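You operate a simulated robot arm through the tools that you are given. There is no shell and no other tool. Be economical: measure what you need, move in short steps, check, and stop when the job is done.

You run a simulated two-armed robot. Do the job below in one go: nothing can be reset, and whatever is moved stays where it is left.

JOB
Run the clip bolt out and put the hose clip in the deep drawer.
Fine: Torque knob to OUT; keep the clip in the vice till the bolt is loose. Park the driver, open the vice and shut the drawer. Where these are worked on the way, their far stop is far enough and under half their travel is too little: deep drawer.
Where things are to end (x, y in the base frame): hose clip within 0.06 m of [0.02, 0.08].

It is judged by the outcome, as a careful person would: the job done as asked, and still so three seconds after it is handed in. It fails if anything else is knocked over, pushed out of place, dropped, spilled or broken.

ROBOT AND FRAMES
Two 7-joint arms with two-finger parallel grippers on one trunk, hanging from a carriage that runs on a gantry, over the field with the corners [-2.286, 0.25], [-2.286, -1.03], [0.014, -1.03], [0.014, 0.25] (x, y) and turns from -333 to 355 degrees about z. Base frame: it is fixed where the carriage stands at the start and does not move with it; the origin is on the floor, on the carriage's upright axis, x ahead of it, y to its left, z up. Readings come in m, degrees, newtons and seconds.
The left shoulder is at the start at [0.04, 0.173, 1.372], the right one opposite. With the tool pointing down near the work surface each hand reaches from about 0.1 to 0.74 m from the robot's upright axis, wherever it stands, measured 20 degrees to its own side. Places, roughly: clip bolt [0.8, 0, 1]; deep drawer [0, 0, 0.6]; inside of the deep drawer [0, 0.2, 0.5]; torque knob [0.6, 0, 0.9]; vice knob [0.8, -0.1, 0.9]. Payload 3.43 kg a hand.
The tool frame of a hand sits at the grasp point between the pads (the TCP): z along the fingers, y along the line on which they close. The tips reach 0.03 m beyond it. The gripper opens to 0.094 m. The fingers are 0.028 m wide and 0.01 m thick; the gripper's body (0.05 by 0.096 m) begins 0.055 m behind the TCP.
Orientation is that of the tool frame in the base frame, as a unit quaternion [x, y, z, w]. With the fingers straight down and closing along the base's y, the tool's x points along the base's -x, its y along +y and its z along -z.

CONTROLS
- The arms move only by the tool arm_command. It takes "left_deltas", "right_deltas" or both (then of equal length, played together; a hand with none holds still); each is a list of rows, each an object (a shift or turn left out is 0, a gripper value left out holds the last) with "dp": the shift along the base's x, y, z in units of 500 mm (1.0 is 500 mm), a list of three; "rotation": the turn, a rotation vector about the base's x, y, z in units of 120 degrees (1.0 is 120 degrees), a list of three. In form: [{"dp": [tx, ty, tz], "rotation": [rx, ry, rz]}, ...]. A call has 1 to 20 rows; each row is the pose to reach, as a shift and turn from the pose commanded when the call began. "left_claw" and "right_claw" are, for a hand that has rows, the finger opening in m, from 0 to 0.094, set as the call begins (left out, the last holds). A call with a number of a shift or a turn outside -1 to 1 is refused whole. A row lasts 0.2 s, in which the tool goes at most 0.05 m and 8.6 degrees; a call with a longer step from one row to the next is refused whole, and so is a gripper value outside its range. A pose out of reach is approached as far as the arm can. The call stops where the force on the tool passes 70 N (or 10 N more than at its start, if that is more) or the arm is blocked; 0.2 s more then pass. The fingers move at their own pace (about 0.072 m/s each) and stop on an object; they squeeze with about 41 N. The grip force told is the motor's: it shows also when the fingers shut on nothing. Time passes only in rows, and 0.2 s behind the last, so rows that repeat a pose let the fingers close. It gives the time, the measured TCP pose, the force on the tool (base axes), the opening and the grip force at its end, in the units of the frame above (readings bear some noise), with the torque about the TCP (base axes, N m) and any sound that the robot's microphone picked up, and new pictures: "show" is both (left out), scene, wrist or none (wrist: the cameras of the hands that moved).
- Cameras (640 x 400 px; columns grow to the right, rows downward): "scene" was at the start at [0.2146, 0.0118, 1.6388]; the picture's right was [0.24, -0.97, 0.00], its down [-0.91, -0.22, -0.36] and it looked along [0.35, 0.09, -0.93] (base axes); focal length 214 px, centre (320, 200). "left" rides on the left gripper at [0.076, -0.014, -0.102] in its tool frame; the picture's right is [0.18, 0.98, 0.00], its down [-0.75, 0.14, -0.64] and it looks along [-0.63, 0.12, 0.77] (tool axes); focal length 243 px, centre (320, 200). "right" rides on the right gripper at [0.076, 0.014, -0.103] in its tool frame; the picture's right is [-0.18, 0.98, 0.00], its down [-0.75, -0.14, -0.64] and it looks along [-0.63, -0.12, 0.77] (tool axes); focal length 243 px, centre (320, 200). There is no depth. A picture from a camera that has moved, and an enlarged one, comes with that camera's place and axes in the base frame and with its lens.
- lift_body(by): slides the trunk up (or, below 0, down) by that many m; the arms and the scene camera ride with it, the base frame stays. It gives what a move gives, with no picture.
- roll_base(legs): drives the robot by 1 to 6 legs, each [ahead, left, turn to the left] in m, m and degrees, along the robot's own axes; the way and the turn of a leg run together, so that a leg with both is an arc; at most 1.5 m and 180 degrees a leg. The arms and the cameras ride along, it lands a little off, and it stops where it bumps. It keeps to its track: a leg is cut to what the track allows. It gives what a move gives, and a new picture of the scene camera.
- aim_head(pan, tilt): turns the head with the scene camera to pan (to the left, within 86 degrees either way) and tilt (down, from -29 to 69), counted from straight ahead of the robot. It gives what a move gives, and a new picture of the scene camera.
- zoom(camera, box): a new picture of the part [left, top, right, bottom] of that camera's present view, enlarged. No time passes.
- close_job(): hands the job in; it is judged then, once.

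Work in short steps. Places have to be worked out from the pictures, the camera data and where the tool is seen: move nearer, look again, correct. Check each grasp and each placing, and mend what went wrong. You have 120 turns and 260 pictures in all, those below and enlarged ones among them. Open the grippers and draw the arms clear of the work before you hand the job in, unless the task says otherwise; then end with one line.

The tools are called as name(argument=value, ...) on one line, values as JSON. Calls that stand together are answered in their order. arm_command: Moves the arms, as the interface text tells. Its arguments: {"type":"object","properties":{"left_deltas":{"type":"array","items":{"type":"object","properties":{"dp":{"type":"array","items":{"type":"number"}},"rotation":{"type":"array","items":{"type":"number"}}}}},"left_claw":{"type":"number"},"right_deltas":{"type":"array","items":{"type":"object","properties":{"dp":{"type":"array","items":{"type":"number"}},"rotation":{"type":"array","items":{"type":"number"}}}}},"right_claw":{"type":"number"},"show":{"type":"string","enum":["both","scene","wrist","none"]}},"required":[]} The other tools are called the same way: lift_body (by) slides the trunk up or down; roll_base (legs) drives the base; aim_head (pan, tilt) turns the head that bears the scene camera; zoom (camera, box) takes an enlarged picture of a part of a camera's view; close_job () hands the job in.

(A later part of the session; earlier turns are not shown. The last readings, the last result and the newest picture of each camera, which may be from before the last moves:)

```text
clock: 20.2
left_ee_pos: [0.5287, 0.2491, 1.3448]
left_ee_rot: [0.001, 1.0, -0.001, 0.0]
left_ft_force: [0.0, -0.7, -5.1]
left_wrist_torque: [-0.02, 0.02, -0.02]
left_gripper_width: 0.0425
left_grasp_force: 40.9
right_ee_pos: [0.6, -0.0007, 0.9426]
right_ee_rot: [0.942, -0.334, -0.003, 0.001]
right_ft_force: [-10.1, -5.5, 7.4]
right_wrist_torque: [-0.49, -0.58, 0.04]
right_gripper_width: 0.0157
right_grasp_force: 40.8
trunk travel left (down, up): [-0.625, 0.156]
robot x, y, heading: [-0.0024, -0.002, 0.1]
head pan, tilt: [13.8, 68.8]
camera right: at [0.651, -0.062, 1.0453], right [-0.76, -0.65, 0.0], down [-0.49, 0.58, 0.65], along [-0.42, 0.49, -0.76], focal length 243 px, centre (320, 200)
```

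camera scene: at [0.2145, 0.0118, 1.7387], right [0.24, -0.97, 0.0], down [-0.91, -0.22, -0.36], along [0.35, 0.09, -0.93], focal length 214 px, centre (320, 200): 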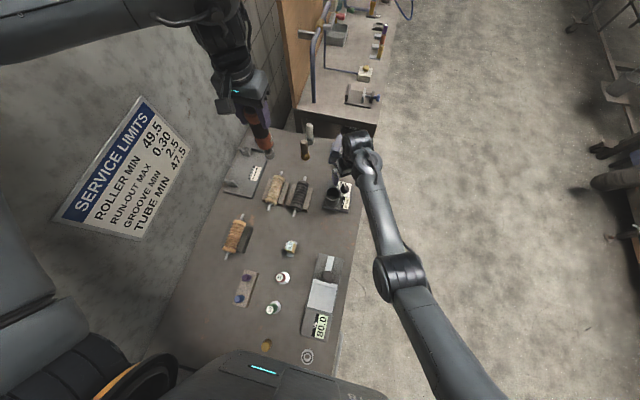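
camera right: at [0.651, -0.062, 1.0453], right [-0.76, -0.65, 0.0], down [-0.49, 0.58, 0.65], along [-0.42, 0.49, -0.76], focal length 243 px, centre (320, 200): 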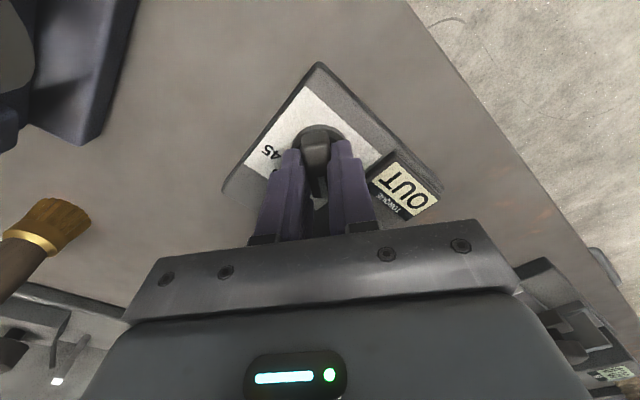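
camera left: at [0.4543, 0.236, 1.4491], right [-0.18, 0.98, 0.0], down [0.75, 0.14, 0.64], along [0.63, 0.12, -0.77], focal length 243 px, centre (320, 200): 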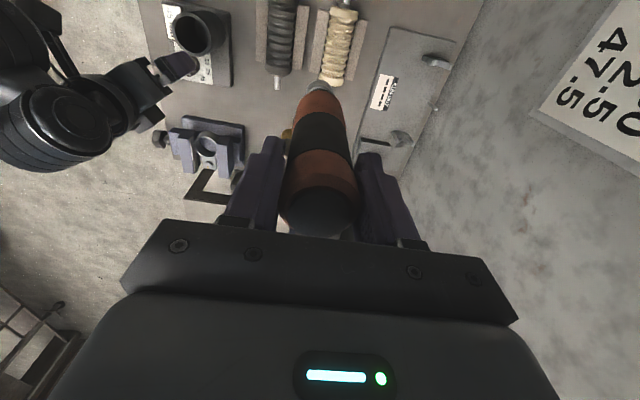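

The display reads OUT. I open the fingers and rise clear.

arm_command(right_deltas=[{"dp": [0, 0, 0]}, {"dp": [0, 0, 0]}, {"dp": [0, 0, 0.06]}, {"dp": [0, 0, 0.14]}, {"dp": [0, 0, 0.18]}], right_claw=0.05, show="wrist")

zoom(camera="right", box=[240, 60, 440, 185])

```text
clock: 21.4
left_ee_pos: [0.5298, 0.2486, 1.3451]
left_ee_rot: [0.001, 1.0, -0.001, 0.0]
left_ft_force: [-0.1, -0.9, -5.6]
left_wrist_torque: [-0.01, 0.0, 0.0]
left_gripper_width: 0.0428
left_grasp_force: 41.1
right_ee_pos: [0.6003, -0.0005, 1.034]
right_ee_rot: [0.942, -0.336, -0.003, 0.0]
right_ft_force: [-0.6, 0.4, -0.1]
right_wrist_torque: [-0.02, 0.02, -0.03]
right_gripper_width: 0.0501
right_grasp_force: 0.1
trunk travel left (down, up): [-0.625, 0.156]
robot x, y, heading: [-0.0016, 0.0008, 0.0]
head pan, tilt: [13.8, 68.8]
camera right: at [0.6518, -0.0605, 1.1366], right [-0.76, -0.64, 0.0], down [-0.49, 0.59, 0.65], along [-0.42, 0.49, -0.76], focal length 243 px, centre (320, 200)
```

right: 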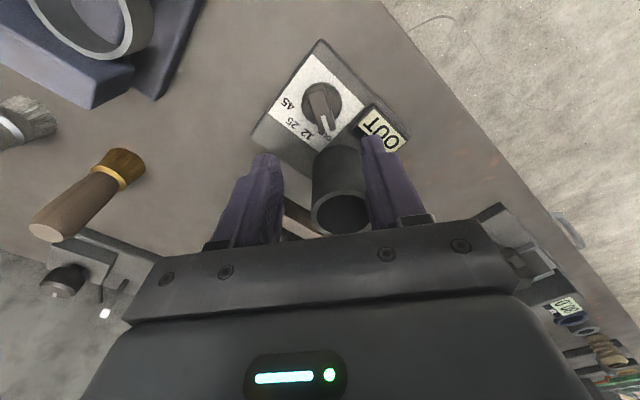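

```text
3.20 times, centred on (340, 122) of right
camera zoom: at [0.6518, -0.0605, 1.1366], right [-0.76, -0.64, 0.0], down [-0.49, 0.59, 0.65], along [-0.42, 0.49, -0.76], focal length 776 px, centre (256, 448)
```

zoom: 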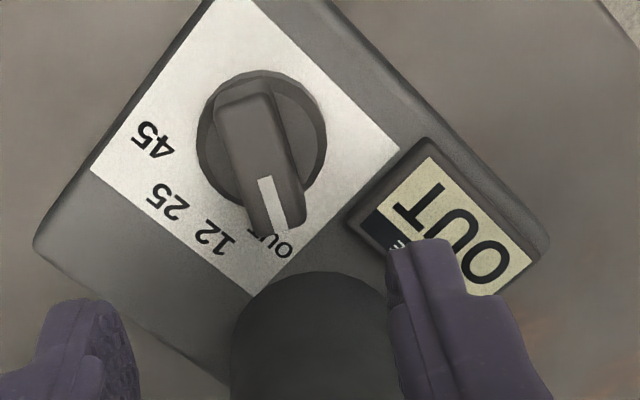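

Dial is on OUT and stays. I withdraw the right hand to −y while unwinding its yaw.

arm_command(right_deltas=[{"dp": [0, -0.04, 0], "rotation": [0, 0, -0.06]}, {"dp": [0, -0.1, 0], "rotation": [0, 0, -0.12]}, {"dp": [0, -0.16, 0], "rotation": [0, 0, -0.18]}, {"dp": [0, -0.22, 0], "rotation": [0, 0, -0.24]}, {"dp": [0.02, -0.28, 0], "rotation": [0, 0, -0.3]}, {"dp": [0.03, -0.34, 0], "rotation": [0, 0, -0.36]}, {"dp": [0.04, -0.4, 0], "rotation": [0, 0, -0.42]}, {"dp": [0.05, -0.46, 0], "rotation": [0, 0, -0.48]}, {"dp": [0.05, -0.52, 0], "rotation": [0, 0, -0.54]}, {"dp": [0.05, -0.58, 0], "rotation": [0, 0, -0.6]}, {"dp": [0.05, -0.6, 0], "rotation": [0, 0, -0.66]}, {"dp": [0.05, -0.62, 0], "rotation": [0, 0, -0.72]}, {"dp": [0.05, -0.62, 0], "rotation": [0, 0, -0.78]}, {"dp": [0.05, -0.62, 0], "rotation": [0, 0, -0.84]}, {"dp": [0.05, -0.62, 0], "rotation": [0, 0, -0.9]}, {"dp": [0.05, -0.62, 0], "rotation": [0, 0, -0.96]}], show="none")

roll_base(legs=[[0, 0, -50]])

```text
clock: 24.8
left_ee_pos: [0.53, 0.2491, 1.3451]
left_ee_rot: [0.0, 1.0, 0.0, -0.001]
left_ft_force: [0.8, -0.1, -6.1]
left_wrist_torque: [-0.01, -0.01, -0.02]
left_gripper_width: 0.0429
left_grasp_force: 40.9
right_ee_pos: [0.6253, -0.311, 1.0333]
right_ee_rot: [-0.22, 0.975, 0.001, 0.003]
right_ft_force: [0.0, 0.1, 0.1]
right_wrist_torque: [-0.02, -0.01, 0.02]
right_gripper_width: 0.0501
right_grasp_force: 0.0
trunk travel left (down, up): [-0.625, 0.156]
robot x, y, heading: [-0.0004, 0.0034, -0.1]
head pan, tilt: [13.8, 68.8]
```

```text
clock: 27.4
left_ee_pos: [0.5358, -0.2364, 1.3443]
left_ee_rot: [0.416, 0.909, -0.001, -0.001]
left_ft_force: [-0.1, 0.1, -5.6]
left_wrist_torque: [0.02, 0.0, 0.0]
left_gripper_width: 0.0427
left_grasp_force: 41.6
right_ee_pos: [0.1738, -0.6748, 1.0339]
right_ee_rot: [0.204, 0.979, 0.0, 0.003]
right_ft_force: [0.0, 0.9, 1.1]
right_wrist_torque: [0.02, 0.0, 0.02]
right_gripper_width: 0.05
right_grasp_force: 0.0
trunk travel left (down, up): [-0.625, 0.156]
robot x, y, heading: [0.0005, 0.0012, -48.9]
head pan, tilt: [13.8, 68.8]
camera scene: at [0.1506, -0.1547, 1.7387], right [-0.58, -0.82, 0.0], down [-0.76, 0.54, -0.36], along [0.3, -0.21, -0.93], focal length 214 px, centre (320, 200)
```

scene: 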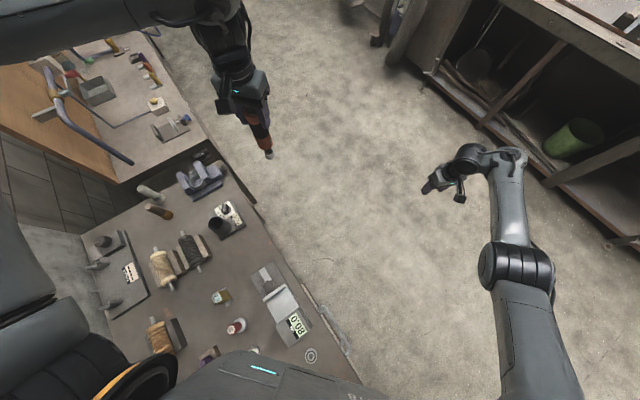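

Turned with everything clear. I carry the driver over the bolt, stopping with the socket ~8 cm above it.

arm_command(left_deltas=[{"dp": [0.06, 0.06, 0]}, {"dp": [0.12, 0.13, 0]}, {"dp": [0.18, 0.2, 0]}, {"dp": [0.24, 0.27, 0]}, {"dp": [0.3, 0.34, 0]}, {"dp": [0.36, 0.41, 0]}, {"dp": [0.42, 0.47, -0.02]}, {"dp": [0.46, 0.51, -0.07]}, {"dp": [0.488, 0.536, -0.13]}, {"dp": [0.488, 0.536, -0.18]}], show="both")

zoom(camera="left", box=[220, 30, 420, 155])

```text
clock: 29.6
left_ee_pos: [0.7783, 0.0313, 1.2534]
left_ee_rot: [0.415, 0.91, 0.0, 0.0]
left_ft_force: [-0.8, 0.6, -6.1]
left_wrist_torque: [0.03, 0.0, 0.02]
left_gripper_width: 0.0432
left_grasp_force: 41.4
right_ee_pos: [0.1737, -0.6769, 1.0333]
right_ee_rot: [0.204, 0.979, 0.001, 0.002]
right_ft_force: [-0.9, 0.4, -0.6]
right_wrist_torque: [0.03, -0.02, 0.0]
right_gripper_width: 0.05
right_grasp_force: 0.1
trunk travel left (down, up): [-0.625, 0.156]
robot x, y, heading: [-0.0018, -0.0011, -48.9]
head pan, tilt: [13.8, 68.8]
camera scene: at [0.1503, -0.1548, 1.7387], right [-0.58, -0.82, 0.0], down [-0.76, 0.54, -0.36], along [0.3, -0.21, -0.93], focal length 214 px, centre (320, 200)
camera left: at [0.7183, 0.0797, 1.357], right [0.62, 0.78, 0.0], down [0.6, -0.48, 0.64], along [0.5, -0.4, -0.77], focal length 243 px, centre (320, 200)
```

scene: 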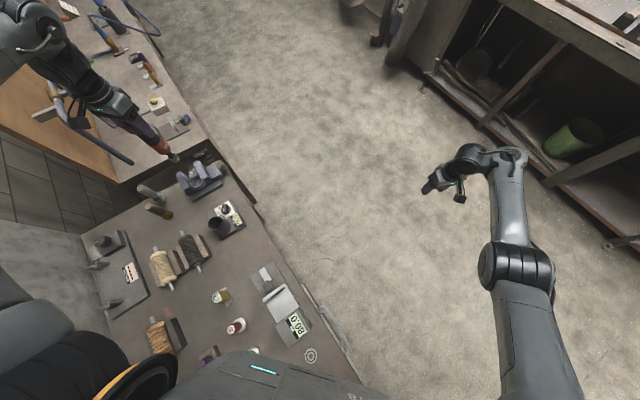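
left: 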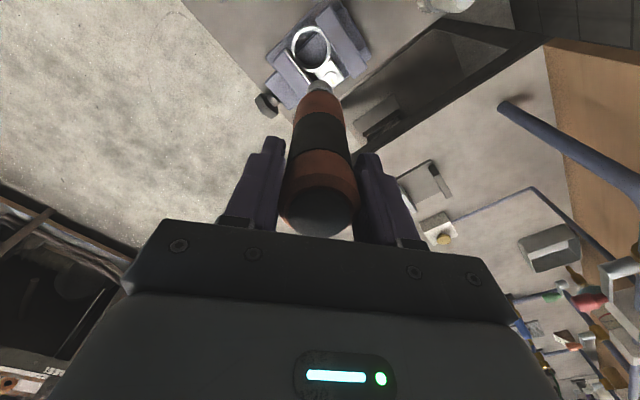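

```text
3.20 times, centred on (320, 92) of left
camera zoom: at [0.7183, 0.0797, 1.357], right [0.62, 0.78, 0.0], down [0.6, -0.48, 0.64], along [0.5, -0.4, -0.77], focal length 776 px, centre (320, 544)
```

zoom: 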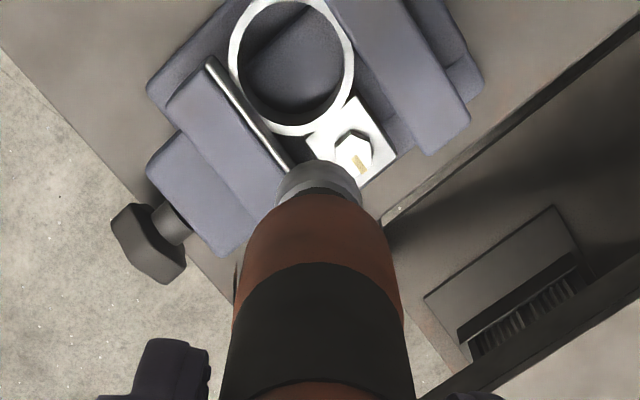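

Triangulating across views puts the bolt head at about (0.80, 0.034, 0.955). I shift +2.2 cm in x and lower until the socket is a few cm above it.

arm_command(left_deltas=[{"dp": [0.022, 0.003, -0.02]}, {"dp": [0.044, 0.005, -0.06]}, {"dp": [0.044, 0.005, -0.11]}, {"dp": [0.044, 0.005, -0.15]}, {"dp": [0.044, 0.005, -0.15]}], show="wrist")

zoom(camera="left", box=[260, 40, 400, 127])

```text
clock: 30.8
left_ee_pos: [0.7985, 0.0373, 1.1797]
left_ee_rot: [0.415, 0.91, 0.0, -0.001]
left_ft_force: [-0.1, 0.3, -6.1]
left_wrist_torque: [0.03, 0.02, 0.04]
left_gripper_width: 0.043
left_grasp_force: 41.4
right_ee_pos: [0.1726, -0.6759, 1.0341]
right_ee_rot: [0.204, 0.979, 0.001, 0.003]
right_ft_force: [0.1, -0.4, 0.2]
right_wrist_torque: [-0.02, 0.0, 0.05]
right_gripper_width: 0.05
right_grasp_force: 0.1
trunk travel left (down, up): [-0.625, 0.156]
robot x, y, heading: [-0.0016, -0.0003, -49.4]
head pan, tilt: [13.8, 68.8]
camera left: at [0.7395, 0.0848, 1.2832], right [0.62, 0.78, 0.0], down [0.6, -0.48, 0.64], along [0.5, -0.4, -0.77], focal length 243 px, centre (320, 200)
```

left: 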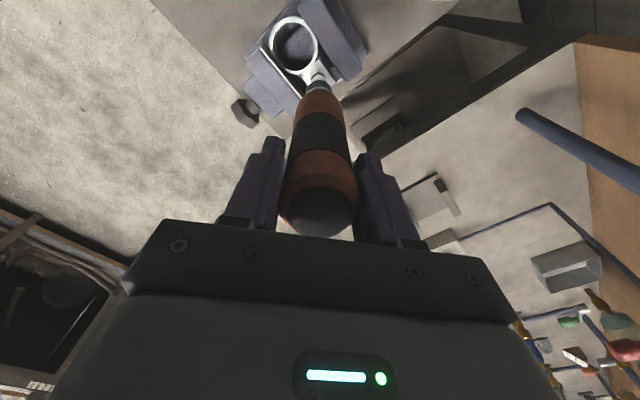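

```text
4.57 times, centred on (330, 84) of left
camera zoom: at [0.7395, 0.0848, 1.2832], right [0.62, 0.78, 0.0], down [0.6, -0.48, 0.64], along [0.5, -0.4, -0.77], focal length 1109 px, centre (274, 733)
```

zoom: 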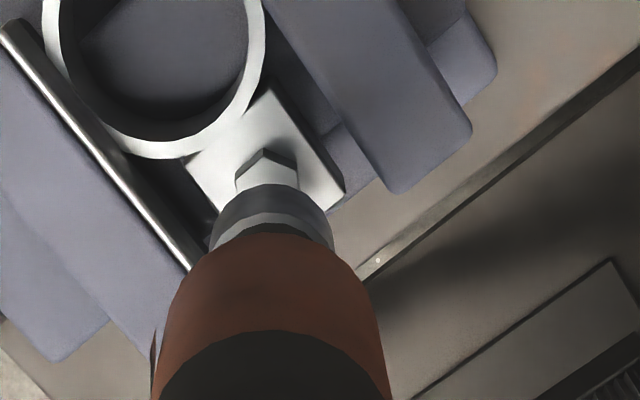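

Bolt and socket line up at about (0.800, 0.034). I lower slowly until contact.

arm_command(left_deltas=[{"dp": [0.0, -0.002, -0.03]}, {"dp": [0.0, -0.002, -0.055]}, {"dp": [0.0, -0.002, -0.075]}, {"dp": [0.0, -0.002, -0.075]}], show="wrist")

zoom(camera="left", box=[260, 40, 400, 127])

```text
clock: 31.8
left_ee_pos: [0.8004, 0.034, 1.1426]
left_ee_rot: [0.415, 0.91, -0.001, -0.001]
left_ft_force: [-2.0, 0.0, -5.5]
left_wrist_torque: [0.02, 0.03, -0.02]
left_gripper_width: 0.0429
left_grasp_force: 40.8
right_ee_pos: [0.1734, -0.677, 1.0341]
right_ee_rot: [0.205, 0.979, 0.0, 0.003]
right_ft_force: [1.0, 0.1, -0.5]
right_wrist_torque: [-0.04, 0.0, 0.0]
right_gripper_width: 0.0499
right_grasp_force: 0.0
trunk travel left (down, up): [-0.625, 0.156]
robot x, y, heading: [-0.0026, 0.0036, -49.0]
head pan, tilt: [13.8, 68.8]
camera left: at [0.7409, 0.0832, 1.2456], right [0.62, 0.78, 0.0], down [0.6, -0.48, 0.64], along [0.5, -0.4, -0.77], focal length 243 px, centre (320, 200)
```

left: 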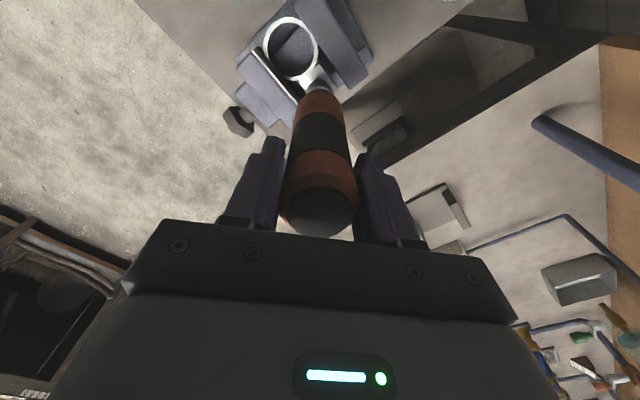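

```text
4.57 times, centred on (330, 84) of left
camera zoom: at [0.7409, 0.0832, 1.2456], right [0.62, 0.78, 0.0], down [0.6, -0.48, 0.64], along [0.5, -0.4, -0.77], focal length 1109 px, centre (274, 733)
```

zoom: 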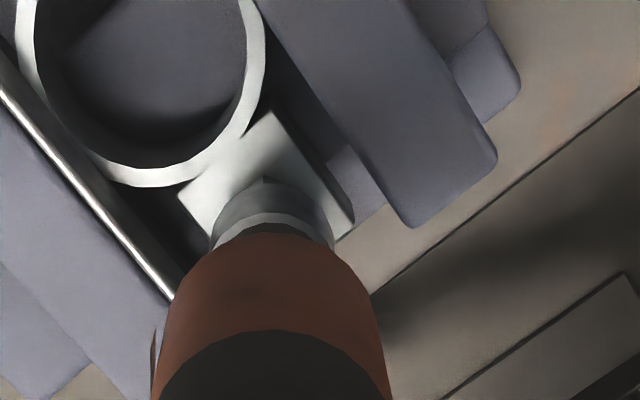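

The socket now covers the head and no contact yet. I continue down in small steps.

arm_command(left_deltas=[{"dp": [0, 0, -0.01]}, {"dp": [0, 0, -0.02]}, {"dp": [0, 0, -0.028]}, {"dp": [0, 0, -0.028]}], show="wrist")

zoom(camera="left", box=[260, 40, 400, 127])

```text
clock: 32.8
left_ee_pos: [0.8022, 0.0339, 1.1277]
left_ee_rot: [0.415, 0.91, 0.0, -0.001]
left_ft_force: [-0.8, 0.7, -6.1]
left_wrist_torque: [0.09, 0.13, 0.04]
left_gripper_width: 0.0428
left_grasp_force: 40.7
right_ee_pos: [0.1731, -0.6755, 1.0333]
right_ee_rot: [0.205, 0.979, 0.0, 0.004]
right_ft_force: [0.2, 0.9, 0.0]
right_wrist_torque: [-0.01, 0.02, 0.02]
right_gripper_width: 0.0499
right_grasp_force: 0.1
trunk travel left (down, up): [-0.625, 0.156]
robot x, y, heading: [-0.0003, -0.0024, -49.4]
head pan, tilt: [13.8, 68.8]
camera left: at [0.7416, 0.0825, 1.2324], right [0.62, 0.78, 0.0], down [0.6, -0.48, 0.64], along [0.5, -0.4, -0.77], focal length 243 px, centre (320, 200)
```

left: 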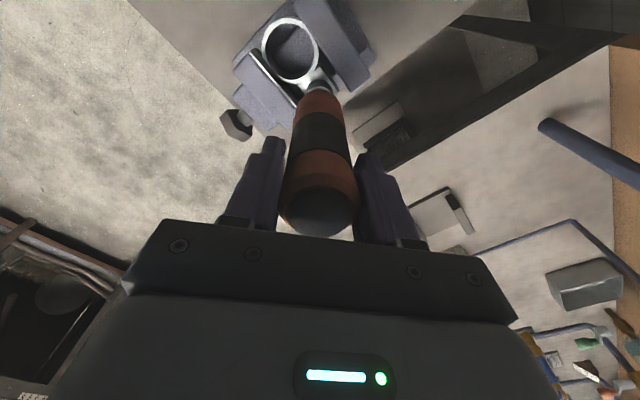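

```text
4.57 times, centred on (330, 84) of left
camera zoom: at [0.7416, 0.0825, 1.2324], right [0.62, 0.78, 0.0], down [0.6, -0.48, 0.64], along [0.5, -0.4, -0.77], focal length 1109 px, centre (274, 733)
```

zoom: 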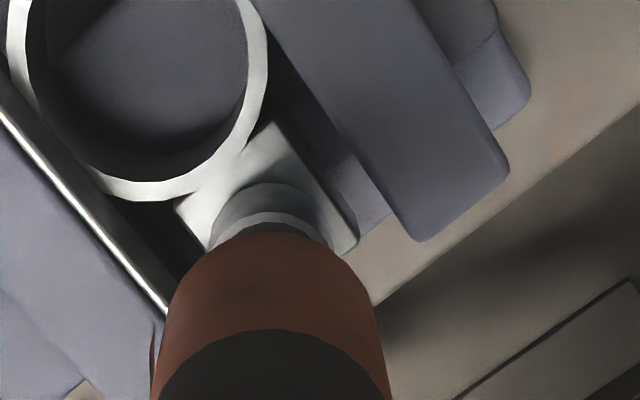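

No force yet. I continue down in 3 mm steps, listening for contact.

arm_command(left_deltas=[{"dp": [0, 0, -0.006]}, {"dp": [0, 0, -0.012]}, {"dp": [0, 0, -0.018]}, {"dp": [0, 0, -0.024]}, {"dp": [0, 0, -0.024]}], show="none")

zoom(camera="left", box=[260, 40, 400, 127])

```text
clock: 34.0
left_ee_pos: [0.8069, 0.0311, 1.1269]
left_ee_rot: [0.415, 0.91, -0.007, 0.003]
left_ft_force: [-7.5, 2.3, 46.0]
left_wrist_torque: [0.55, 1.36, -0.03]
left_gripper_width: 0.0415
left_grasp_force: 40.9
right_ee_pos: [0.1774, -0.6747, 1.0333]
right_ee_rot: [0.205, 0.979, 0.0, 0.004]
right_ft_force: [-0.6, 0.5, -0.7]
right_wrist_torque: [-0.02, -0.02, 0.02]
right_gripper_width: 0.05
right_grasp_force: 0.1
trunk travel left (down, up): [-0.625, 0.156]
robot x, y, heading: [-0.0018, -0.003, -49.0]
head pan, tilt: [13.8, 68.8]
stopped in row 5 (left hand): the force on the tool passed its limit at 73 N (the readings are from after the stop); the commanded pose is now the measured one
```

```text
4.57 times, centred on (330, 84) of left
camera zoom: at [0.7466, 0.0807, 1.2303], right [0.62, 0.78, -0.01], down [0.6, -0.47, 0.65], along [0.51, -0.41, -0.76], focal length 1109 px, centre (274, 733)
```

zoom: 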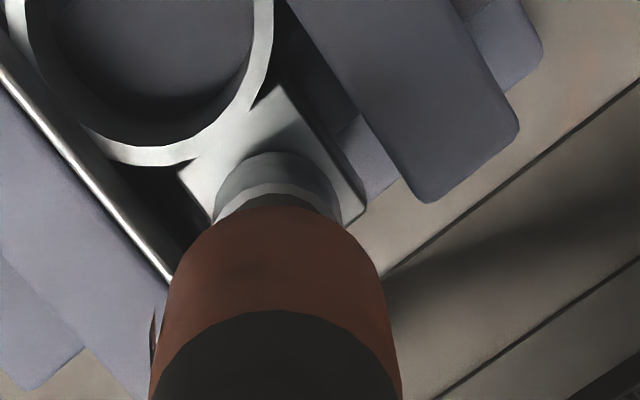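

Contact came at TCP z≈1.127 and the tool slid slightly. I lift 4 cm to see what state the bolt is in and recheck alignment.

arm_command(left_deltas=[{"dp": [0, 0, 0.03]}, {"dp": [-0.008, 0.004, 0.08]}, {"dp": [-0.012, 0.005, 0.12], "rotation": [0, 0, 0]}, {"dp": [-0.012, 0.005, 0.12], "rotation": [0, 0, 0]}], show="none")

zoom(camera="left", box=[260, 40, 400, 127])

```text
clock: 35.0
left_ee_pos: [0.7972, 0.0341, 1.1824]
left_ee_rot: [0.416, 0.909, -0.005, 0.0]
left_ft_force: [0.6, 0.4, -6.4]
left_wrist_torque: [-0.01, -0.02, 0.05]
left_gripper_width: 0.0417
left_grasp_force: 40.9
right_ee_pos: [0.1723, -0.6765, 1.0338]
right_ee_rot: [0.205, 0.979, 0.0, 0.003]
right_ft_force: [0.1, 0.0, 0.2]
right_wrist_torque: [-0.02, -0.01, 0.0]
right_gripper_width: 0.0502
right_grasp_force: 0.1
trunk travel left (down, up): [-0.625, 0.156]
robot x, y, heading: [0.0011, -0.0013, -49.0]
head pan, tilt: [13.8, 68.8]
```

```text
4.57 times, centred on (330, 84) of left
camera zoom: at [0.7362, 0.0838, 1.2851], right [0.62, 0.78, -0.01], down [0.6, -0.47, 0.64], along [0.5, -0.41, -0.77], focal length 1109 px, centre (274, 733)
```

zoom: 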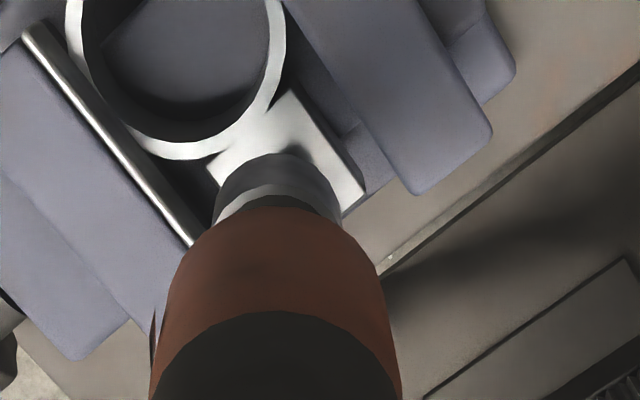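

The driver pivoted a couple of degrees in the grip. I shift aside 5 cm to view the bolt itself.

arm_command(left_deltas=[{"dp": [0, 0, 0.04]}, {"dp": [0.06, -0.05, 0.04]}, {"dp": [0.06, -0.05, 0.04]}], show="wrist")

zoom(camera="left", box=[260, 20, 400, 107])

```text
clock: 35.8
left_ee_pos: [0.8261, 0.0106, 1.2011]
left_ee_rot: [0.416, 0.909, -0.004, 0.001]
left_ft_force: [-0.4, 0.1, -6.7]
left_wrist_torque: [-0.03, 0.04, 0.0]
left_gripper_width: 0.0414
left_grasp_force: 40.7
right_ee_pos: [0.1733, -0.6752, 1.0333]
right_ee_rot: [0.204, 0.979, 0.001, 0.002]
right_ft_force: [-0.1, 0.4, 0.2]
right_wrist_torque: [0.0, 0.02, 0.01]
right_gripper_width: 0.0499
right_grasp_force: 0.1
trunk travel left (down, up): [-0.625, 0.156]
robot x, y, heading: [-0.0009, -0.0002, -49.0]
head pan, tilt: [13.8, 68.8]
camera left: at [0.766, 0.0601, 1.3048], right [0.62, 0.78, -0.01], down [0.6, -0.47, 0.65], along [0.5, -0.41, -0.76], focal length 243 px, centre (320, 200)
```

left: 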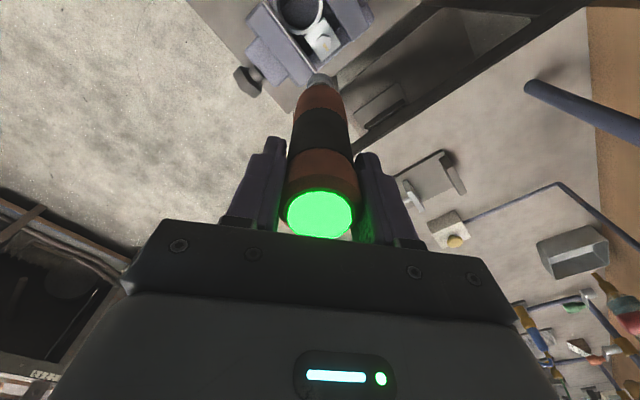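

```text
4.57 times, centred on (330, 64) of left
camera zoom: at [0.766, 0.0601, 1.3048], right [0.62, 0.78, -0.01], down [0.6, -0.47, 0.65], along [0.5, -0.41, -0.76], focal length 1109 px, centre (274, 824)
```

zoom: 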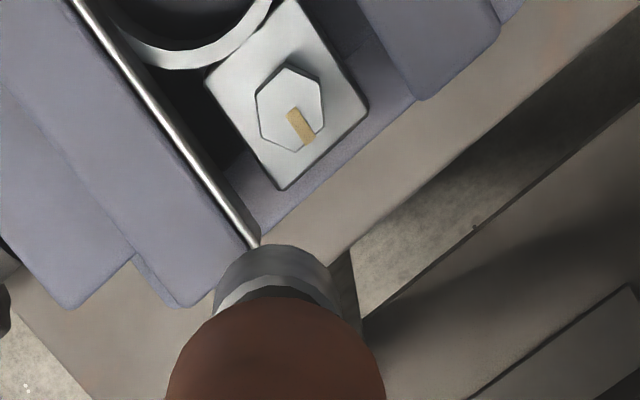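

The driver's cap now glows green — likely the "run done" light. I zoom on the bolt and the dock display state.

zoom(camera="left", box=[290, 10, 360, 54])

aim_head(pan=45, tilt=50)

```text
9.09 times, centred on (325, 32) of left
camera zoom: at [0.766, 0.0601, 1.3048], right [0.62, 0.78, -0.01], down [0.6, -0.47, 0.65], along [0.5, -0.41, -0.76], focal length 2206 px, centre (274, 1727)
```

zoom: 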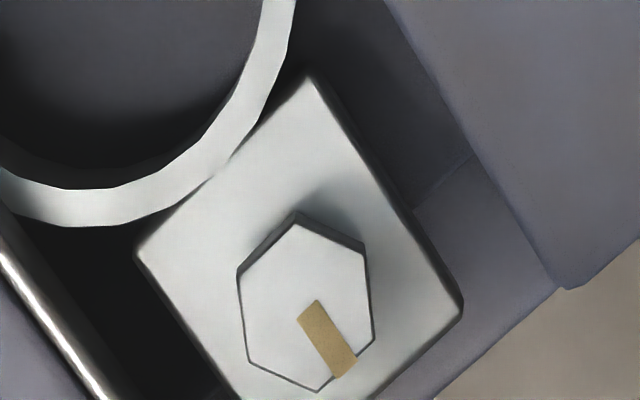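

```text
clock: 36.8
left_ee_pos: [0.8256, 0.0101, 1.2005]
left_ee_rot: [0.415, 0.91, -0.005, 0.001]
left_ft_force: [0.7, 0.7, -5.4]
left_wrist_torque: [0.01, -0.01, 0.0]
left_gripper_width: 0.0415
left_grasp_force: 41.5
right_ee_pos: [0.1733, -0.6754, 1.034]
right_ee_rot: [0.205, 0.979, 0.0, 0.003]
right_ft_force: [0.1, 0.5, -0.2]
right_wrist_torque: [-0.01, 0.0, 0.02]
right_gripper_width: 0.05
right_grasp_force: 0.0
trunk travel left (down, up): [-0.625, 0.156]
robot x, y, heading: [0.0029, -0.0011, -49.3]
head pan, tilt: [45.0, 50.0]
camera scene: at [0.1815, -0.1281, 1.7606], right [-0.07, -1.0, 0.0], down [-0.76, 0.06, -0.64], along [0.64, -0.05, -0.77], focal length 214 px, centre (320, 200)
```

scene: 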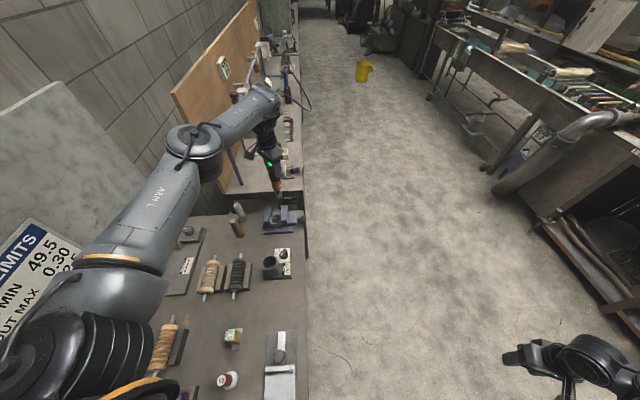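

zoom(camera="left", box=[240, 0, 400, 240])

zoom(camera="scene", box=[220, 140, 320, 300])

```text
1.67 times, centred on (320, 120) of left
camera zoom: at [0.7659, 0.0591, 1.3046], right [0.62, 0.78, -0.01], down [0.6, -0.47, 0.65], along [0.5, -0.41, -0.76], focal length 404 px, centre (320, 333)
```

zoom: 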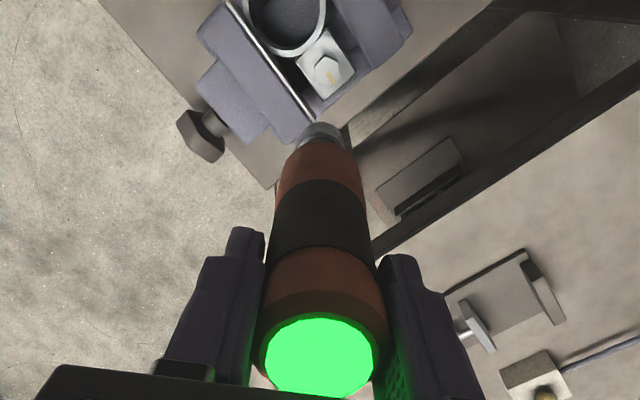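

```text
2.50 times, centred on (270, 220) of scene
camera zoom: at [0.1815, -0.1281, 1.7606], right [-0.07, -1.0, 0.0], down [-0.76, 0.06, -0.64], along [0.64, -0.05, -0.77], focal length 536 px, centre (445, 150)
```

zoom: 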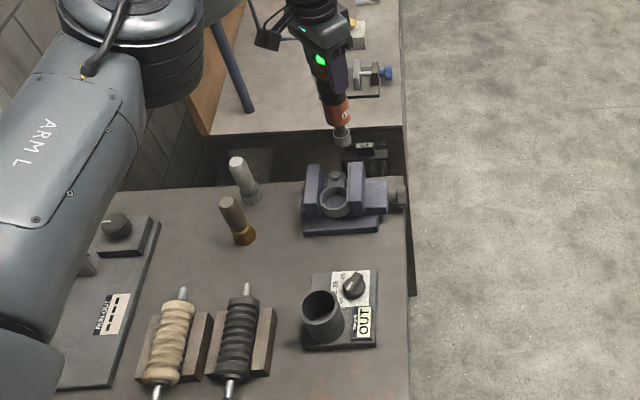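

zoom(camera="scene", box=[258, 195, 308, 240])

```text
8.89 times, centred on (283, 218) of scene
camera zoom: at [0.1815, -0.1281, 1.7606], right [-0.07, -1.0, 0.0], down [-0.76, 0.06, -0.64], along [0.64, -0.05, -0.77], focal length 1906 px, centre (649, 44)
```

zoom: 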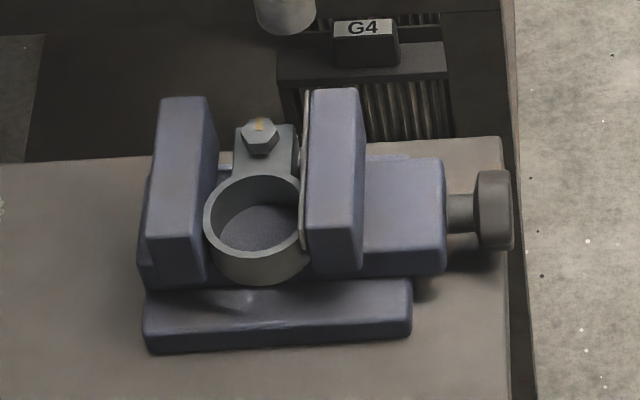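

Bolt head has risen about 1 cm (z≈0.964 vs 0.953) and the lamp stays green, so it's loose. I retrace the driver up and back, then turn the robot back to face +x.

arm_command(left_deltas=[{"dp": [0, 0, 0.08]}, {"dp": [-0.02, -0.02, 0.16]}, {"dp": [-0.07, -0.07, 0.22]}, {"dp": [-0.14, -0.13, 0.27]}, {"dp": [-0.21, -0.19, 0.29]}, {"dp": [-0.28, -0.25, 0.29]}, {"dp": [-0.35, -0.31, 0.29]}, {"dp": [-0.42, -0.37, 0.29]}, {"dp": [-0.49, -0.43, 0.29]}, {"dp": [-0.55, -0.47, 0.29]}, {"dp": [-0.58, -0.49, 0.29]}], show="none")

roll_base(legs=[[0, 0, 49]])

```text
refused: row 4 steps farther than a row can; nothing moved
```

```text
clock: 38.8
left_ee_pos: [0.6695, 0.4743, 1.2011]
left_ee_rot: [0.133, 0.991, -0.013, 0.01]
left_ft_force: [-0.8, -3.9, -4.0]
left_wrist_torque: [0.59, -0.03, 0.12]
left_gripper_width: 0.0411
left_grasp_force: 41.2
right_ee_pos: [0.5394, -0.4398, 1.0315]
right_ee_rot: [-0.112, 0.994, 0.001, 0.001]
right_ft_force: [-1.3, 0.0, -0.3]
right_wrist_torque: [0.0, 0.0, -0.01]
right_gripper_width: 0.05
right_grasp_force: 0.0
trunk travel left (down, up): [-0.625, 0.156]
robot x, y, heading: [0.0018, 0.0001, -12.9]
head pan, tilt: [45.0, 50.0]
stopped in leg 1: the robot was blocked; the commanded pose is now the measured one
camera scene: at [0.2211, 0.0033, 1.7606], right [0.53, -0.85, 0.0], down [-0.65, -0.41, -0.64], along [0.54, 0.34, -0.77], focal length 214 px, centre (320, 200)
```

scene: 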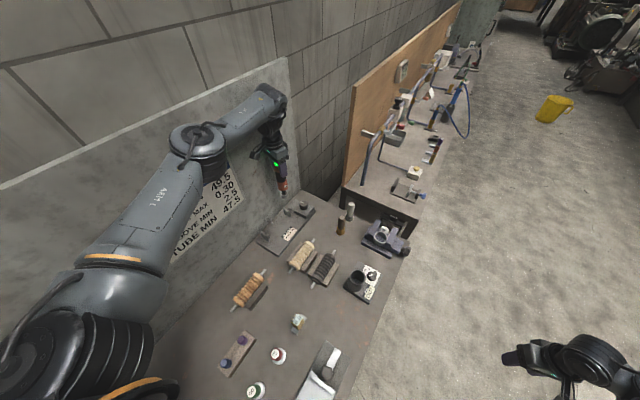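

My arm move was refused for step size while the base still turned, and the driver just touched the wall board lightly; nothing fell. I back the hand away from the wall toward the robot and up.

arm_command(left_deltas=[{"dp": [-0.02, -0.06, 0]}, {"dp": [-0.05, -0.13, 0.02]}, {"dp": [-0.1, -0.19, 0.06]}, {"dp": [-0.15, -0.25, 0.1]}, {"dp": [-0.2, -0.31, 0.14]}, {"dp": [-0.25, -0.37, 0.18]}, {"dp": [-0.28, -0.43, 0.22]}, {"dp": [-0.28, -0.48, 0.25]}, {"dp": [-0.28, -0.48, 0.25]}], show="both")

```text
clock: 40.8
left_ee_pos: [0.5301, 0.234, 1.3294]
left_ee_rot: [0.132, 0.991, -0.013, 0.01]
left_ft_force: [-0.1, -0.7, -5.5]
left_wrist_torque: [0.01, -0.02, -0.02]
left_gripper_width: 0.0413
left_grasp_force: 40.6
right_ee_pos: [0.5401, -0.4393, 1.0321]
right_ee_rot: [-0.112, 0.994, 0.001, 0.001]
right_ft_force: [0.1, 0.2, -1.3]
right_wrist_torque: [0.02, 0.02, 0.03]
right_gripper_width: 0.0499
right_grasp_force: 0.0
trunk travel left (down, up): [-0.625, 0.156]
robot x, y, heading: [-0.0026, -0.0034, -12.7]
head pan, tilt: [45.0, 50.0]
camera scene: at [0.2212, 0.0037, 1.7606], right [0.53, -0.85, 0.0], down [-0.65, -0.41, -0.64], along [0.54, 0.34, -0.77], focal length 214 px, centre (320, 200)
camera left: at [0.452, 0.2438, 1.4323], right [0.08, 1.0, -0.03], down [0.75, -0.04, 0.66], along [0.65, -0.07, -0.75], focal length 243 px, centre (320, 200)
```

scene: 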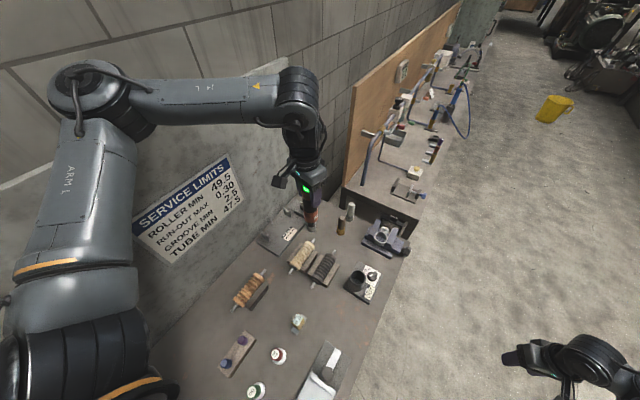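
left: 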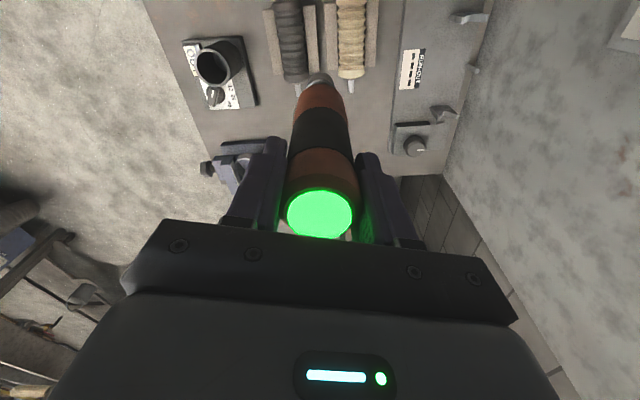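

The driver is slightly pitched in the grip (~3–4°). I correct the hand tilt to make it upright and move above the dock cup.

arm_command(left_deltas=[{"dp": [0.0, -0.06, 0], "rotation": [0.0055, -0.0217, 0]}, {"dp": [0.002, -0.14, 0], "rotation": [0.0055, -0.0217, 0]}, {"dp": [0.004, -0.22, 0], "rotation": [0.0055, -0.0217, 0]}, {"dp": [0.004, -0.3, -0.02], "rotation": [0.0055, -0.0217, 0]}, {"dp": [0.004, -0.36, -0.07], "rotation": [0.0055, -0.0217, 0]}, {"dp": [0.004, -0.387, -0.13], "rotation": [0.0055, -0.0217, 0]}, {"dp": [0.004, -0.387, -0.16], "rotation": [0.0055, -0.0217, 0]}, {"dp": [0.004, -0.387, -0.16], "rotation": [0.0055, -0.0217, 0]}], show="both")

zoom(camera="scene", box=[300, 180, 430, 320])

```text
clock: 42.6
left_ee_pos: [0.5291, 0.0415, 1.2473]
left_ee_rot: [0.132, 0.991, -0.004, 0.032]
left_ft_force: [-0.2, -0.3, -4.1]
left_wrist_torque: [0.04, 0.03, 0.02]
left_gripper_width: 0.0413
left_grasp_force: 41.5
right_ee_pos: [0.5399, -0.4401, 1.0319]
right_ee_rot: [-0.112, 0.994, 0.002, 0.002]
right_ft_force: [-0.1, 0.3, -0.1]
right_wrist_torque: [0.0, -0.01, 0.0]
right_gripper_width: 0.0501
right_grasp_force: 0.1
trunk travel left (down, up): [-0.625, 0.156]
robot x, y, heading: [0.0013, -0.0012, -12.5]
head pan, tilt: [45.0, 50.0]
camera scene: at [0.2212, 0.0037, 1.7606], right [0.53, -0.85, 0.0], down [-0.65, -0.41, -0.64], along [0.54, 0.34, -0.77], focal length 214 px, centre (320, 200)
camera left: at [0.4471, 0.049, 1.3462], right [0.08, 1.0, -0.01], down [0.72, -0.05, 0.69], along [0.69, -0.06, -0.72], focal length 243 px, centre (320, 200)
```

scene: 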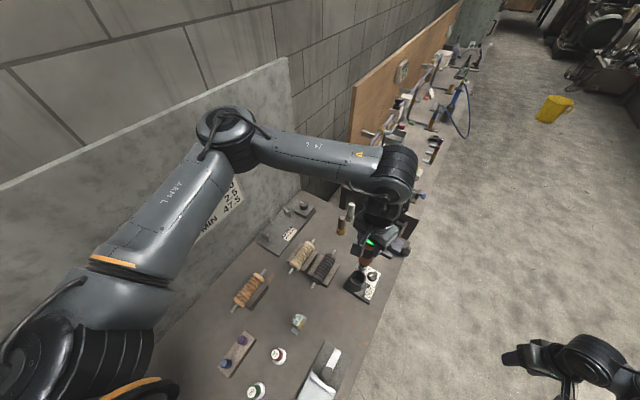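
left: 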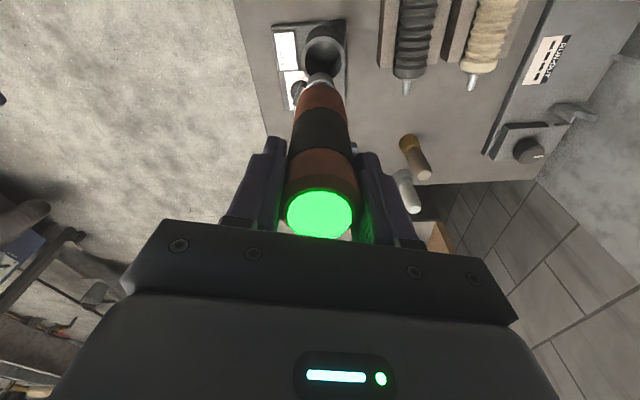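

```text
2.86 times, centred on (365, 250) of scene
camera zoom: at [0.2212, 0.0037, 1.7606], right [0.53, -0.85, 0.0], down [-0.65, -0.41, -0.64], along [0.54, 0.34, -0.77], focal length 613 px, centre (191, 57)
```

zoom: 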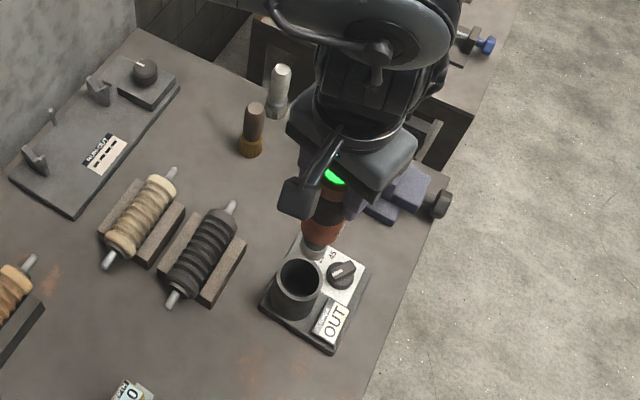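

Tip looks ~4 mm short in y relative to the cup. I correct and descend until the socket is just above the cup rim.

arm_command(left_deltas=[{"dp": [0.004, 0.007, -0.06]}, {"dp": [0.004, 0.007, -0.12]}, {"dp": [0.004, 0.007, -0.155]}, {"dp": [0.004, 0.007, -0.155]}], show="wrist")

zoom(camera="left", box=[240, 20, 400, 120])

zoom(camera="scene", box=[330, 220, 400, 320])

```text
clock: 43.6
left_ee_pos: [0.5329, 0.0448, 1.1717]
left_ee_rot: [0.132, 0.991, -0.004, 0.032]
left_ft_force: [-0.1, -0.2, -6.5]
left_wrist_torque: [0.0, 0.07, -0.01]
left_gripper_width: 0.0413
left_grasp_force: 41.3
right_ee_pos: [0.5389, -0.4408, 1.0335]
right_ee_rot: [-0.112, 0.994, 0.002, 0.001]
right_ft_force: [-0.1, 0.3, 1.3]
right_wrist_torque: [0.01, 0.05, 0.0]
right_gripper_width: 0.05
right_grasp_force: 0.1
trunk travel left (down, up): [-0.625, 0.156]
robot x, y, heading: [0.0004, -0.0039, -13.0]
head pan, tilt: [45.0, 50.0]
camera left: at [0.4501, 0.053, 1.2706], right [0.08, 1.0, -0.01], down [0.72, -0.05, 0.69], along [0.69, -0.06, -0.72], focal length 243 px, centre (320, 200)
```

left: 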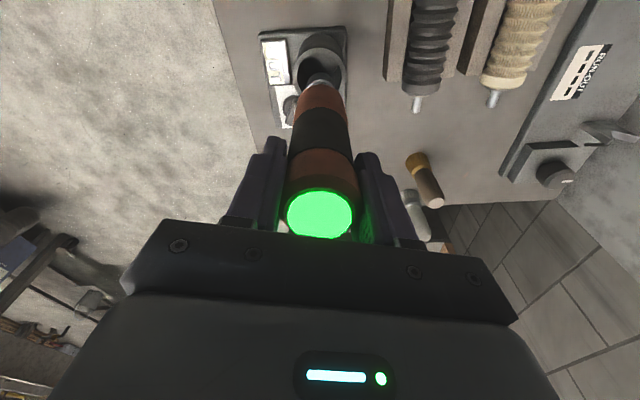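

```text
4.00 times, centred on (320, 70) of left
camera zoom: at [0.4501, 0.053, 1.2706], right [0.08, 1.0, -0.01], down [0.72, -0.05, 0.69], along [0.69, -0.06, -0.72], focal length 970 px, centre (320, 720)
```

zoom: 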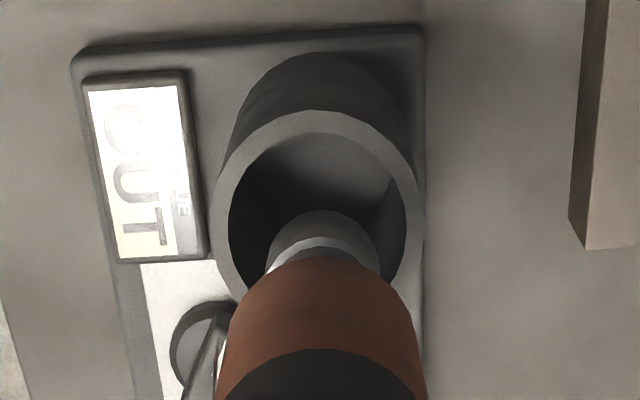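

```text
4.00 times, centred on (365, 270) of scene
camera zoom: at [0.2212, 0.0037, 1.7606], right [0.53, -0.85, 0.0], down [-0.65, -0.41, -0.64], along [0.54, 0.34, -0.77], focal length 858 px, centre (140, -80)
```

zoom: 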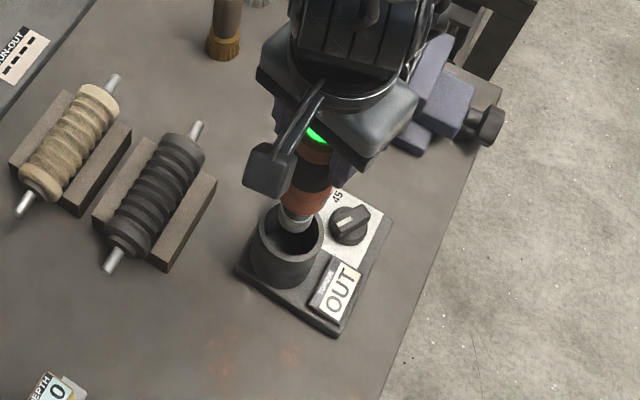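

The socket is over the cup opening and nearly concentric. I lower it slowly into the cup, watching forces.

arm_command(left_deltas=[{"dp": [-0.003, -0.002, -0.03]}, {"dp": [-0.003, -0.002, -0.06]}, {"dp": [-0.003, -0.002, -0.08]}, {"dp": [-0.003, -0.002, -0.08]}], show="none")

zoom(camera="left", box=[240, 20, 400, 120])

```text
clock: 44.6
left_ee_pos: [0.5331, 0.0447, 1.1304]
left_ee_rot: [0.132, 0.991, -0.004, 0.033]
left_ft_force: [0.2, -0.2, -5.7]
left_wrist_torque: [0.02, 0.03, -0.02]
left_gripper_width: 0.0414
left_grasp_force: 40.4
right_ee_pos: [0.5388, -0.4402, 1.0318]
right_ee_rot: [-0.112, 0.994, 0.002, 0.002]
right_ft_force: [-0.3, 0.0, 0.5]
right_wrist_torque: [-0.05, -0.01, -0.02]
right_gripper_width: 0.0501
right_grasp_force: 0.1
trunk travel left (down, up): [-0.625, 0.156]
robot x, y, heading: [-0.0005, -0.0031, -13.0]
head pan, tilt: [45.0, 50.0]
```

```text
4.00 times, centred on (320, 70) of left
camera zoom: at [0.4492, 0.052, 1.2298], right [0.08, 1.0, -0.01], down [0.72, -0.05, 0.69], along [0.69, -0.06, -0.72], focal length 970 px, centre (320, 720)
```

zoom: 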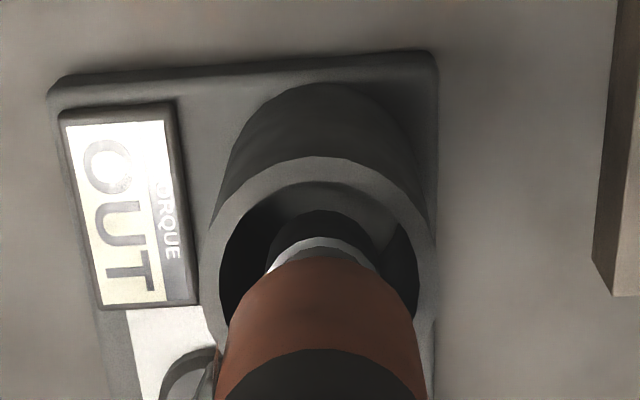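

The socket is inside the cup without force. I continue down to near the docked height.

arm_command(left_deltas=[{"dp": [0, 0, -0.02]}, {"dp": [0, 0, -0.04]}, {"dp": [0, 0, -0.06]}, {"dp": [0, 0, -0.08]}, {"dp": [0, 0, -0.08]}], show="none")

zoom(camera="left", box=[240, 20, 400, 120])

```text
clock: 45.8
left_ee_pos: [0.5333, 0.044, 1.0905]
left_ee_rot: [0.132, 0.991, -0.004, 0.032]
left_ft_force: [0.5, -0.3, -6.5]
left_wrist_torque: [0.02, 0.01, 0.01]
left_gripper_width: 0.0414
left_grasp_force: 40.6
right_ee_pos: [0.5388, -0.4401, 1.0331]
right_ee_rot: [-0.113, 0.994, 0.001, 0.001]
right_ft_force: [0.3, -0.1, 0.4]
right_wrist_torque: [0.02, -0.03, 0.03]
right_gripper_width: 0.0499
right_grasp_force: 0.1
trunk travel left (down, up): [-0.625, 0.156]
robot x, y, heading: [-0.0014, -0.0013, -12.8]
head pan, tilt: [45.0, 50.0]
```

```text
4.00 times, centred on (320, 70) of left
camera zoom: at [0.4503, 0.0523, 1.1894], right [0.08, 1.0, -0.01], down [0.72, -0.05, 0.69], along [0.69, -0.06, -0.72], focal length 970 px, centre (320, 720)
```

zoom: 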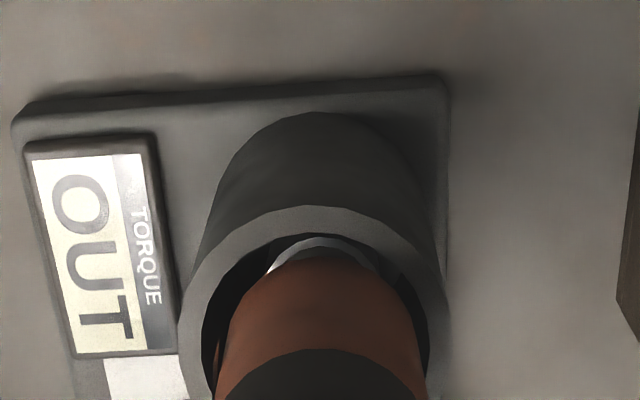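

Nearly home; I ease down the last 1.5 cm.

arm_command(left_deltas=[{"dp": [0, -0.002, -0.008]}, {"dp": [0, -0.003, -0.016]}, {"dp": [0, -0.003, -0.022]}, {"dp": [0, -0.003, -0.028]}, {"dp": [0, -0.003, -0.028]}], show="wrist")

```text
clock: 47.0
left_ee_pos: [0.5322, 0.0449, 1.0769]
left_ee_rot: [0.132, 0.991, -0.005, 0.032]
left_ft_force: [-0.6, 0.2, -6.1]
left_wrist_torque: [-0.02, 0.06, 0.03]
left_gripper_width: 0.0415
left_grasp_force: 40.7
right_ee_pos: [0.5399, -0.4407, 1.0333]
right_ee_rot: [-0.113, 0.994, 0.001, 0.001]
right_ft_force: [-0.4, 0.0, -0.4]
right_wrist_torque: [0.02, 0.02, -0.02]
right_gripper_width: 0.0502
right_grasp_force: 0.0
trunk travel left (down, up): [-0.625, 0.156]
robot x, y, heading: [-0.0021, 0.003, -12.9]
head pan, tilt: [45.0, 50.0]
camera left: at [0.4495, 0.0523, 1.1751], right [0.08, 1.0, -0.01], down [0.72, -0.05, 0.69], along [0.69, -0.06, -0.72], focal length 243 px, centre (320, 200)
```

left: 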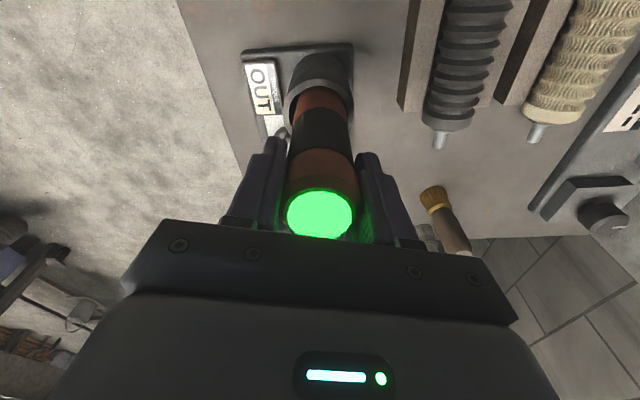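

Height matches the dock pose but the hand still bears the weight; a few more millimetres down.

arm_command(left_deltas=[{"dp": [0, -0.002, -0.004]}, {"dp": [0, -0.002, -0.008]}, {"dp": [0, -0.002, -0.012]}, {"dp": [0, -0.002, -0.012]}], show="none")

```text
clock: 48.0
left_ee_pos: [0.5335, 0.0426, 1.0721]
left_ee_rot: [0.133, 0.991, -0.005, 0.034]
left_ft_force: [-4.0, 0.7, 18.3]
left_wrist_torque: [0.19, 1.02, 0.05]
left_gripper_width: 0.0413
left_grasp_force: 40.7
right_ee_pos: [0.5413, -0.4393, 1.0327]
right_ee_rot: [-0.112, 0.994, 0.001, 0.001]
right_ft_force: [-0.5, -0.6, 0.2]
right_wrist_torque: [0.0, 0.03, 0.02]
right_gripper_width: 0.05
right_grasp_force: 0.1
trunk travel left (down, up): [-0.625, 0.156]
robot x, y, heading: [0.0021, -0.002, -12.7]
head pan, tilt: [45.0, 50.0]
```

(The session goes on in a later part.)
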